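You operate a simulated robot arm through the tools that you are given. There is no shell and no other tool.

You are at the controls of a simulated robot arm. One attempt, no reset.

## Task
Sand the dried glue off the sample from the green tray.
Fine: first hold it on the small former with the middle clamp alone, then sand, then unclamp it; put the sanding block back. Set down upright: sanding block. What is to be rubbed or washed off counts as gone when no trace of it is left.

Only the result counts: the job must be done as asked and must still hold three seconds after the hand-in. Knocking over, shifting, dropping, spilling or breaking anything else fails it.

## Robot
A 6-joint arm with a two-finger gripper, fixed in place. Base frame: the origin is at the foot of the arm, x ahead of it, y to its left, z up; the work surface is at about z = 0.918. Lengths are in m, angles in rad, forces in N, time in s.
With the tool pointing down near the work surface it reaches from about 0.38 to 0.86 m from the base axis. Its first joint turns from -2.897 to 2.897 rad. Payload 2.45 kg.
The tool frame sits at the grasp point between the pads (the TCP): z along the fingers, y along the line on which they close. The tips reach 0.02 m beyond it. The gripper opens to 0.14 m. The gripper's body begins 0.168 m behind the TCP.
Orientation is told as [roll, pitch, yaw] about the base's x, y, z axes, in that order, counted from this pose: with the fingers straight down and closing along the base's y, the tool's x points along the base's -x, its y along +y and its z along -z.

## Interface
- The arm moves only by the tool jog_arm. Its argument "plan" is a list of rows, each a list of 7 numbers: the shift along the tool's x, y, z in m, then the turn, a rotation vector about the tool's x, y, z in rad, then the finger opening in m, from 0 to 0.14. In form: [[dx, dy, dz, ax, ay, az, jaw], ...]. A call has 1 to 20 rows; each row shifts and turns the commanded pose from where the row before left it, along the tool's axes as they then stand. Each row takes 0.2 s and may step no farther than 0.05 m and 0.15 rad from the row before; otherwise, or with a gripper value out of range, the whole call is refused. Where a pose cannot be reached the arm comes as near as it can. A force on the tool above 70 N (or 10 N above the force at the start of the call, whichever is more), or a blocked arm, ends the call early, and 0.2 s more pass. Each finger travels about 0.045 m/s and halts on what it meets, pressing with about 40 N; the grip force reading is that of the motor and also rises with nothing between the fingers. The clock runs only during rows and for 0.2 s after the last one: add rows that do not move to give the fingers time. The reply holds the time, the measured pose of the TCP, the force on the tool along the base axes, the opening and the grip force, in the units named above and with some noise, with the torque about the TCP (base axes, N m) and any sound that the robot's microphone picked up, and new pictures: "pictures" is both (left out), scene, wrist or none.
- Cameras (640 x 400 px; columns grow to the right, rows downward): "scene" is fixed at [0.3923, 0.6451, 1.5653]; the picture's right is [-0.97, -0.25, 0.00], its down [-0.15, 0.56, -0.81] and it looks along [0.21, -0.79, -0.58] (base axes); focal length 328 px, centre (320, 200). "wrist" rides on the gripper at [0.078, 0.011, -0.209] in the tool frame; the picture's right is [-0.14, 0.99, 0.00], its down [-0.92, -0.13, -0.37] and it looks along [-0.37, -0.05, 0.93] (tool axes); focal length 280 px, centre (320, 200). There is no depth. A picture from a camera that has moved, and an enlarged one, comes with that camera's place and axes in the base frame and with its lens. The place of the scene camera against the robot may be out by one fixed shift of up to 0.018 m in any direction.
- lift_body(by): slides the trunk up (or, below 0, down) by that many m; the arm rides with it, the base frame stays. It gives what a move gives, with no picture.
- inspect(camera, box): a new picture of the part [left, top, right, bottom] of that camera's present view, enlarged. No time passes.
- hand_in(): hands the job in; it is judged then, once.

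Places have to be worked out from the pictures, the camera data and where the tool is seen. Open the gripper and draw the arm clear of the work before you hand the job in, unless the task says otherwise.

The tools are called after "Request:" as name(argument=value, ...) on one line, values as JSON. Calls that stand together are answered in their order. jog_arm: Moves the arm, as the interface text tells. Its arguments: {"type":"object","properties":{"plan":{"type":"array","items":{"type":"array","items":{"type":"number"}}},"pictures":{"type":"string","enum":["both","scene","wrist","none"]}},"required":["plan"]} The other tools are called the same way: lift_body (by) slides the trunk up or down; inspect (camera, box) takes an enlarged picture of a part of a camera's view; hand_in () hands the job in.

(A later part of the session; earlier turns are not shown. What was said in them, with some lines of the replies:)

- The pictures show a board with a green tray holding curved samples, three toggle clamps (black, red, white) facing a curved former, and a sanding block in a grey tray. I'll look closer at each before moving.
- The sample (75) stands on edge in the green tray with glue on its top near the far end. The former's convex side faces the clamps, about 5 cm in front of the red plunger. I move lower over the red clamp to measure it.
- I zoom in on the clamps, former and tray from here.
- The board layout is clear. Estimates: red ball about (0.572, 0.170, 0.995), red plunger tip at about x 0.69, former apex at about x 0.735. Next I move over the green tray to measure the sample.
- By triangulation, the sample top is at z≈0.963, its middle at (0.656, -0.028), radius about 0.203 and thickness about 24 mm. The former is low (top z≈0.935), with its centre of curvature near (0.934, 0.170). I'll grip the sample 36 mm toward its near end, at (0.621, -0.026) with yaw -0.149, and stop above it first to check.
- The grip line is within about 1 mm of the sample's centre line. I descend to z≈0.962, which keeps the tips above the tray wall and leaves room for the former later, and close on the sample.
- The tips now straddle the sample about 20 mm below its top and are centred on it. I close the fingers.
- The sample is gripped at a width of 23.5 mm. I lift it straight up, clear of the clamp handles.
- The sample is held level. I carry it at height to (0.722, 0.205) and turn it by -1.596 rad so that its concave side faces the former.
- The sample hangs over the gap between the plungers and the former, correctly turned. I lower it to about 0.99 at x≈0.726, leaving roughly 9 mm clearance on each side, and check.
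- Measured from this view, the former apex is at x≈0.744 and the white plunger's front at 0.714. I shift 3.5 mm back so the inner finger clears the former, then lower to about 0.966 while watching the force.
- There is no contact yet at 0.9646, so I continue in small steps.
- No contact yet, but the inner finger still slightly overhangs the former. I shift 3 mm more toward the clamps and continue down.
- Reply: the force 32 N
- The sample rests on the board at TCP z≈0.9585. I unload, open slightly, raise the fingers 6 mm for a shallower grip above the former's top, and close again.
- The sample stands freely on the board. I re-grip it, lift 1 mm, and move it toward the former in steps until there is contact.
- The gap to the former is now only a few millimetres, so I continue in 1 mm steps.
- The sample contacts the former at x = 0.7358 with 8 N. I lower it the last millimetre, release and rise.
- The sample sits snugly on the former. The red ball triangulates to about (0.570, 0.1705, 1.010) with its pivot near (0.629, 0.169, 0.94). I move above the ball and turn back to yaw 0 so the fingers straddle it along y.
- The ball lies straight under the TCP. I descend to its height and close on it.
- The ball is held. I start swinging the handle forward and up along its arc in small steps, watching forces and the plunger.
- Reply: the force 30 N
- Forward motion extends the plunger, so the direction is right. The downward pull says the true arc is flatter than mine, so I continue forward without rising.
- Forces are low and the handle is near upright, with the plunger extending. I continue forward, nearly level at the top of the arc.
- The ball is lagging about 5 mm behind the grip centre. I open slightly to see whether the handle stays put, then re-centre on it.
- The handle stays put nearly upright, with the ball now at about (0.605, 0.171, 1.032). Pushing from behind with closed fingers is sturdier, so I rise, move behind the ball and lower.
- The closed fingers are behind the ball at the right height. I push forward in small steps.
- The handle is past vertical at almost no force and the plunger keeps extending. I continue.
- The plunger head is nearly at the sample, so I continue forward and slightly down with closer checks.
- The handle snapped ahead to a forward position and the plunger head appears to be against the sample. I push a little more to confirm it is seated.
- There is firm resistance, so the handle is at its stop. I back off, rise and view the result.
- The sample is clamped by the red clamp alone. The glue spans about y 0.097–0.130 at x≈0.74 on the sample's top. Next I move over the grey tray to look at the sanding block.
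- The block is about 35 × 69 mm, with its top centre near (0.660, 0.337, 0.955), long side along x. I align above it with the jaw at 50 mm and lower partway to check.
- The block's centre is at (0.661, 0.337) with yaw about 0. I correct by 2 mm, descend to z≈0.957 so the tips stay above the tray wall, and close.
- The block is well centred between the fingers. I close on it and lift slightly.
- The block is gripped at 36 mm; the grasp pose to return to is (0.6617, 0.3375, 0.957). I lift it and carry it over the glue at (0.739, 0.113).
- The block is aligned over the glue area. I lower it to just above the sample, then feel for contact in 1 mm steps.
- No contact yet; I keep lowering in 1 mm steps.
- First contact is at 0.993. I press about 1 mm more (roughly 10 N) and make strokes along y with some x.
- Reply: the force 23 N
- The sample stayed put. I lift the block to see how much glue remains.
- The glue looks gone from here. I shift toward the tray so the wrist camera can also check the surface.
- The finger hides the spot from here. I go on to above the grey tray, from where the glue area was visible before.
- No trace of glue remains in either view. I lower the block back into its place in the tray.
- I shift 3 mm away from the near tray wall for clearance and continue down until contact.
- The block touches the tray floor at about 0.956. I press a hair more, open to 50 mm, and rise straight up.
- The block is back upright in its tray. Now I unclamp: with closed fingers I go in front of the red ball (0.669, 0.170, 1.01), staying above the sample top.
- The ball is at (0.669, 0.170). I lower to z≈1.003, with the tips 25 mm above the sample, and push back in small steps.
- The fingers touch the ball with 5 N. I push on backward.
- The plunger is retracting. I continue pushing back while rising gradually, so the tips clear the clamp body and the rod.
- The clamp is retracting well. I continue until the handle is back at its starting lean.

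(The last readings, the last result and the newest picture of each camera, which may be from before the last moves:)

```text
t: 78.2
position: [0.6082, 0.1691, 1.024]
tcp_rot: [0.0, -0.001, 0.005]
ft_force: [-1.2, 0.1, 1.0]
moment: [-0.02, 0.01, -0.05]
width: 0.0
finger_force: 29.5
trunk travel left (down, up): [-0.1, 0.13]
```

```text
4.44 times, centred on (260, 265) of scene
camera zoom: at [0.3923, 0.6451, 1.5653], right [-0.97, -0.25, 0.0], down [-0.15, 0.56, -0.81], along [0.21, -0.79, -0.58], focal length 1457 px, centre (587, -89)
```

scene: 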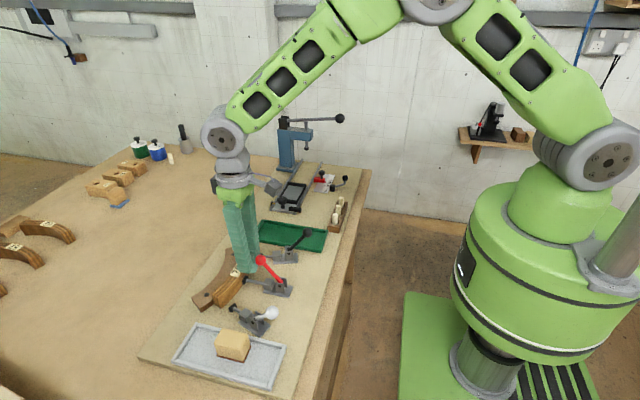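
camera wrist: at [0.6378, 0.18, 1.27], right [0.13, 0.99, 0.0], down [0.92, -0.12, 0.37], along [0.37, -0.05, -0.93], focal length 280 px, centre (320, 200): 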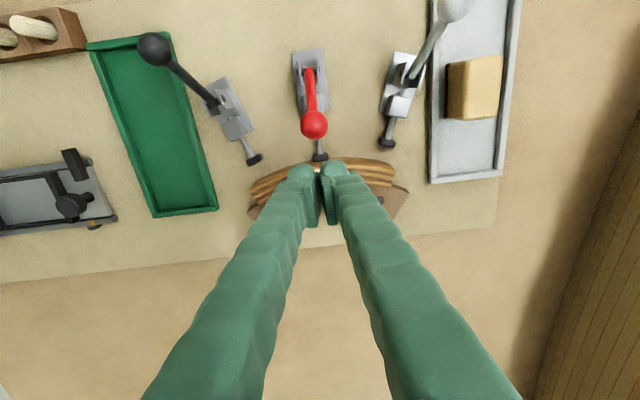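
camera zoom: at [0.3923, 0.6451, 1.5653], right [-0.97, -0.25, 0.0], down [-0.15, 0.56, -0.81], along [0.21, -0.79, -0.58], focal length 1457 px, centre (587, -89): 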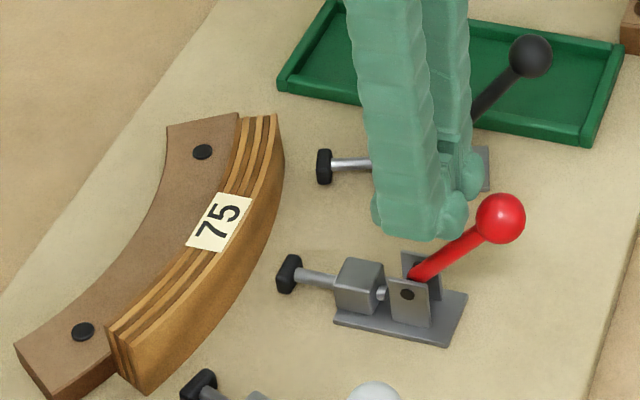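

The red handle is back at its original open position and the plunger is retracted. I rise, open the gripper and draw clear for a final check.

Request:
jog_arm(plan=[[0, 0, -0.03, 0, 0, 0, 0.0], [0, 0, -0.045, 0, 0, 0, 0.0], [0, 0, -0.045, 0, 0, 0, 0.06], [0.02, 0, -0.045, 0, 0, 0, 0.1], [0.02, 0, -0.045, 0, 0, 0, 0.14], [0, 0, 0, 0, 0, 0, 0.14], [0, 0, 0, 0, 0, 0, 0.14]], pictures="both")

Request:
inspect(camera="scene", box=[160, 230, 320, 390])

Request:
inspect(camera="scene", box=[225, 240, 265, 280])

Request:
inspect(camera="wrist", box=[230, 100, 430, 250])

```text
t: 79.8
position: [0.5654, 0.1705, 1.2338]
tcp_rot: [-0.001, -0.001, 0.005]
ft_force: [-0.2, 0.1, 1.0]
moment: [-0.02, 0.02, 0.0]
width: 0.1032
finger_force: 0.0
trunk travel left (down, up): [-0.1, 0.13]
camera wrist: at [0.4879, 0.1819, 1.4422], right [0.13, 0.99, 0.0], down [0.92, -0.12, 0.37], along [0.37, -0.05, -0.93], focal length 280 px, centre (320, 200)
```

scene: 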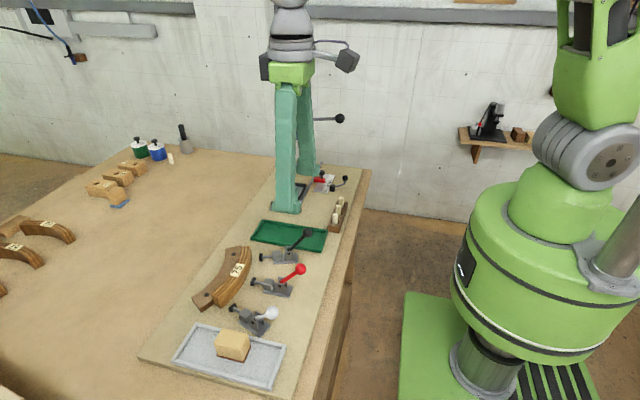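
wrist: 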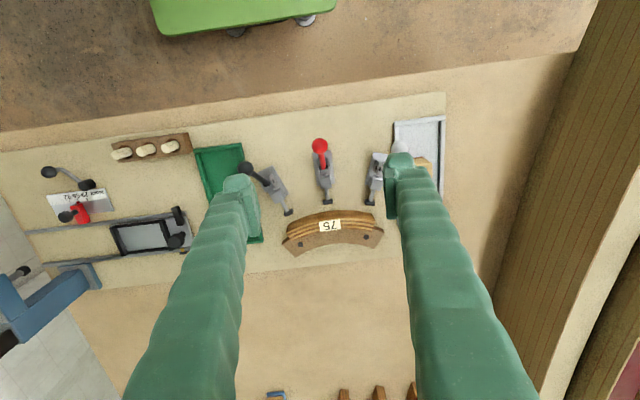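

```text
2.50 times, centred on (240, 310) of scene
camera zoom: at [0.3923, 0.6451, 1.5653], right [-0.97, -0.25, 0.0], down [-0.15, 0.56, -0.81], along [0.21, -0.79, -0.58], focal length 820 px, centre (520, -75)
```

zoom: 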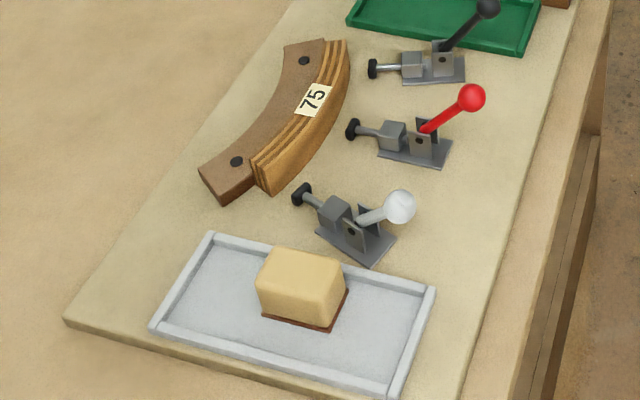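

```text
10.00 times, centred on (245, 260) of scene
camera zoom: at [0.3923, 0.6451, 1.5653], right [-0.97, -0.25, 0.0], down [-0.15, 0.56, -0.81], along [0.21, -0.79, -0.58], focal length 3279 px, centre (1070, -400)
```

zoom: 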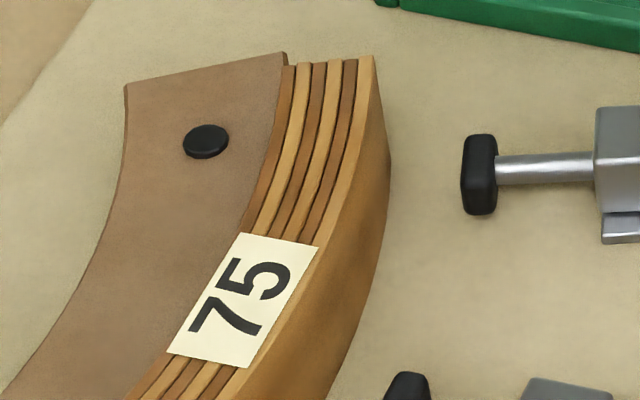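

```text
2.67 times, centred on (330, 175) of wrist
camera zoom: at [0.4879, 0.1819, 1.4422], right [0.13, 0.99, 0.0], down [0.92, -0.12, 0.37], along [0.37, -0.05, -0.93], focal length 748 px, centre (293, 267)
```

zoom: 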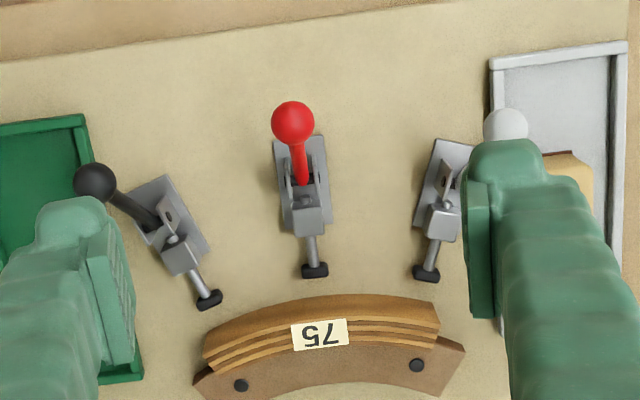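

The glue is gone, the sample rests on the former, all the clamps are open, and the sanding block stands upright in its tray. The arm is clear and the gripper open, so I hand in.

Request:
hand_in()

```text
The job is handed in.
```

The dried glue is sanded off sample 75 from the green tray, and the job is handed in. In the final close-ups from both cameras I could see no trace of glue on it.

- **Clamping:** I held the sample on the small former with the red middle clamp only, and it did not shift while I sanded. The clamp is now open again, with the handle back where it started.
- **Sample:** It is still resting on the former, because the task didn't ask for it to go back in the tray.
- **Sanding block:** It is upright in the grey tray, about 3 mm from where I picked it up.
- **Arm:** The gripper is open and clear of the work. Nothing else was moved or knocked over that I could see.
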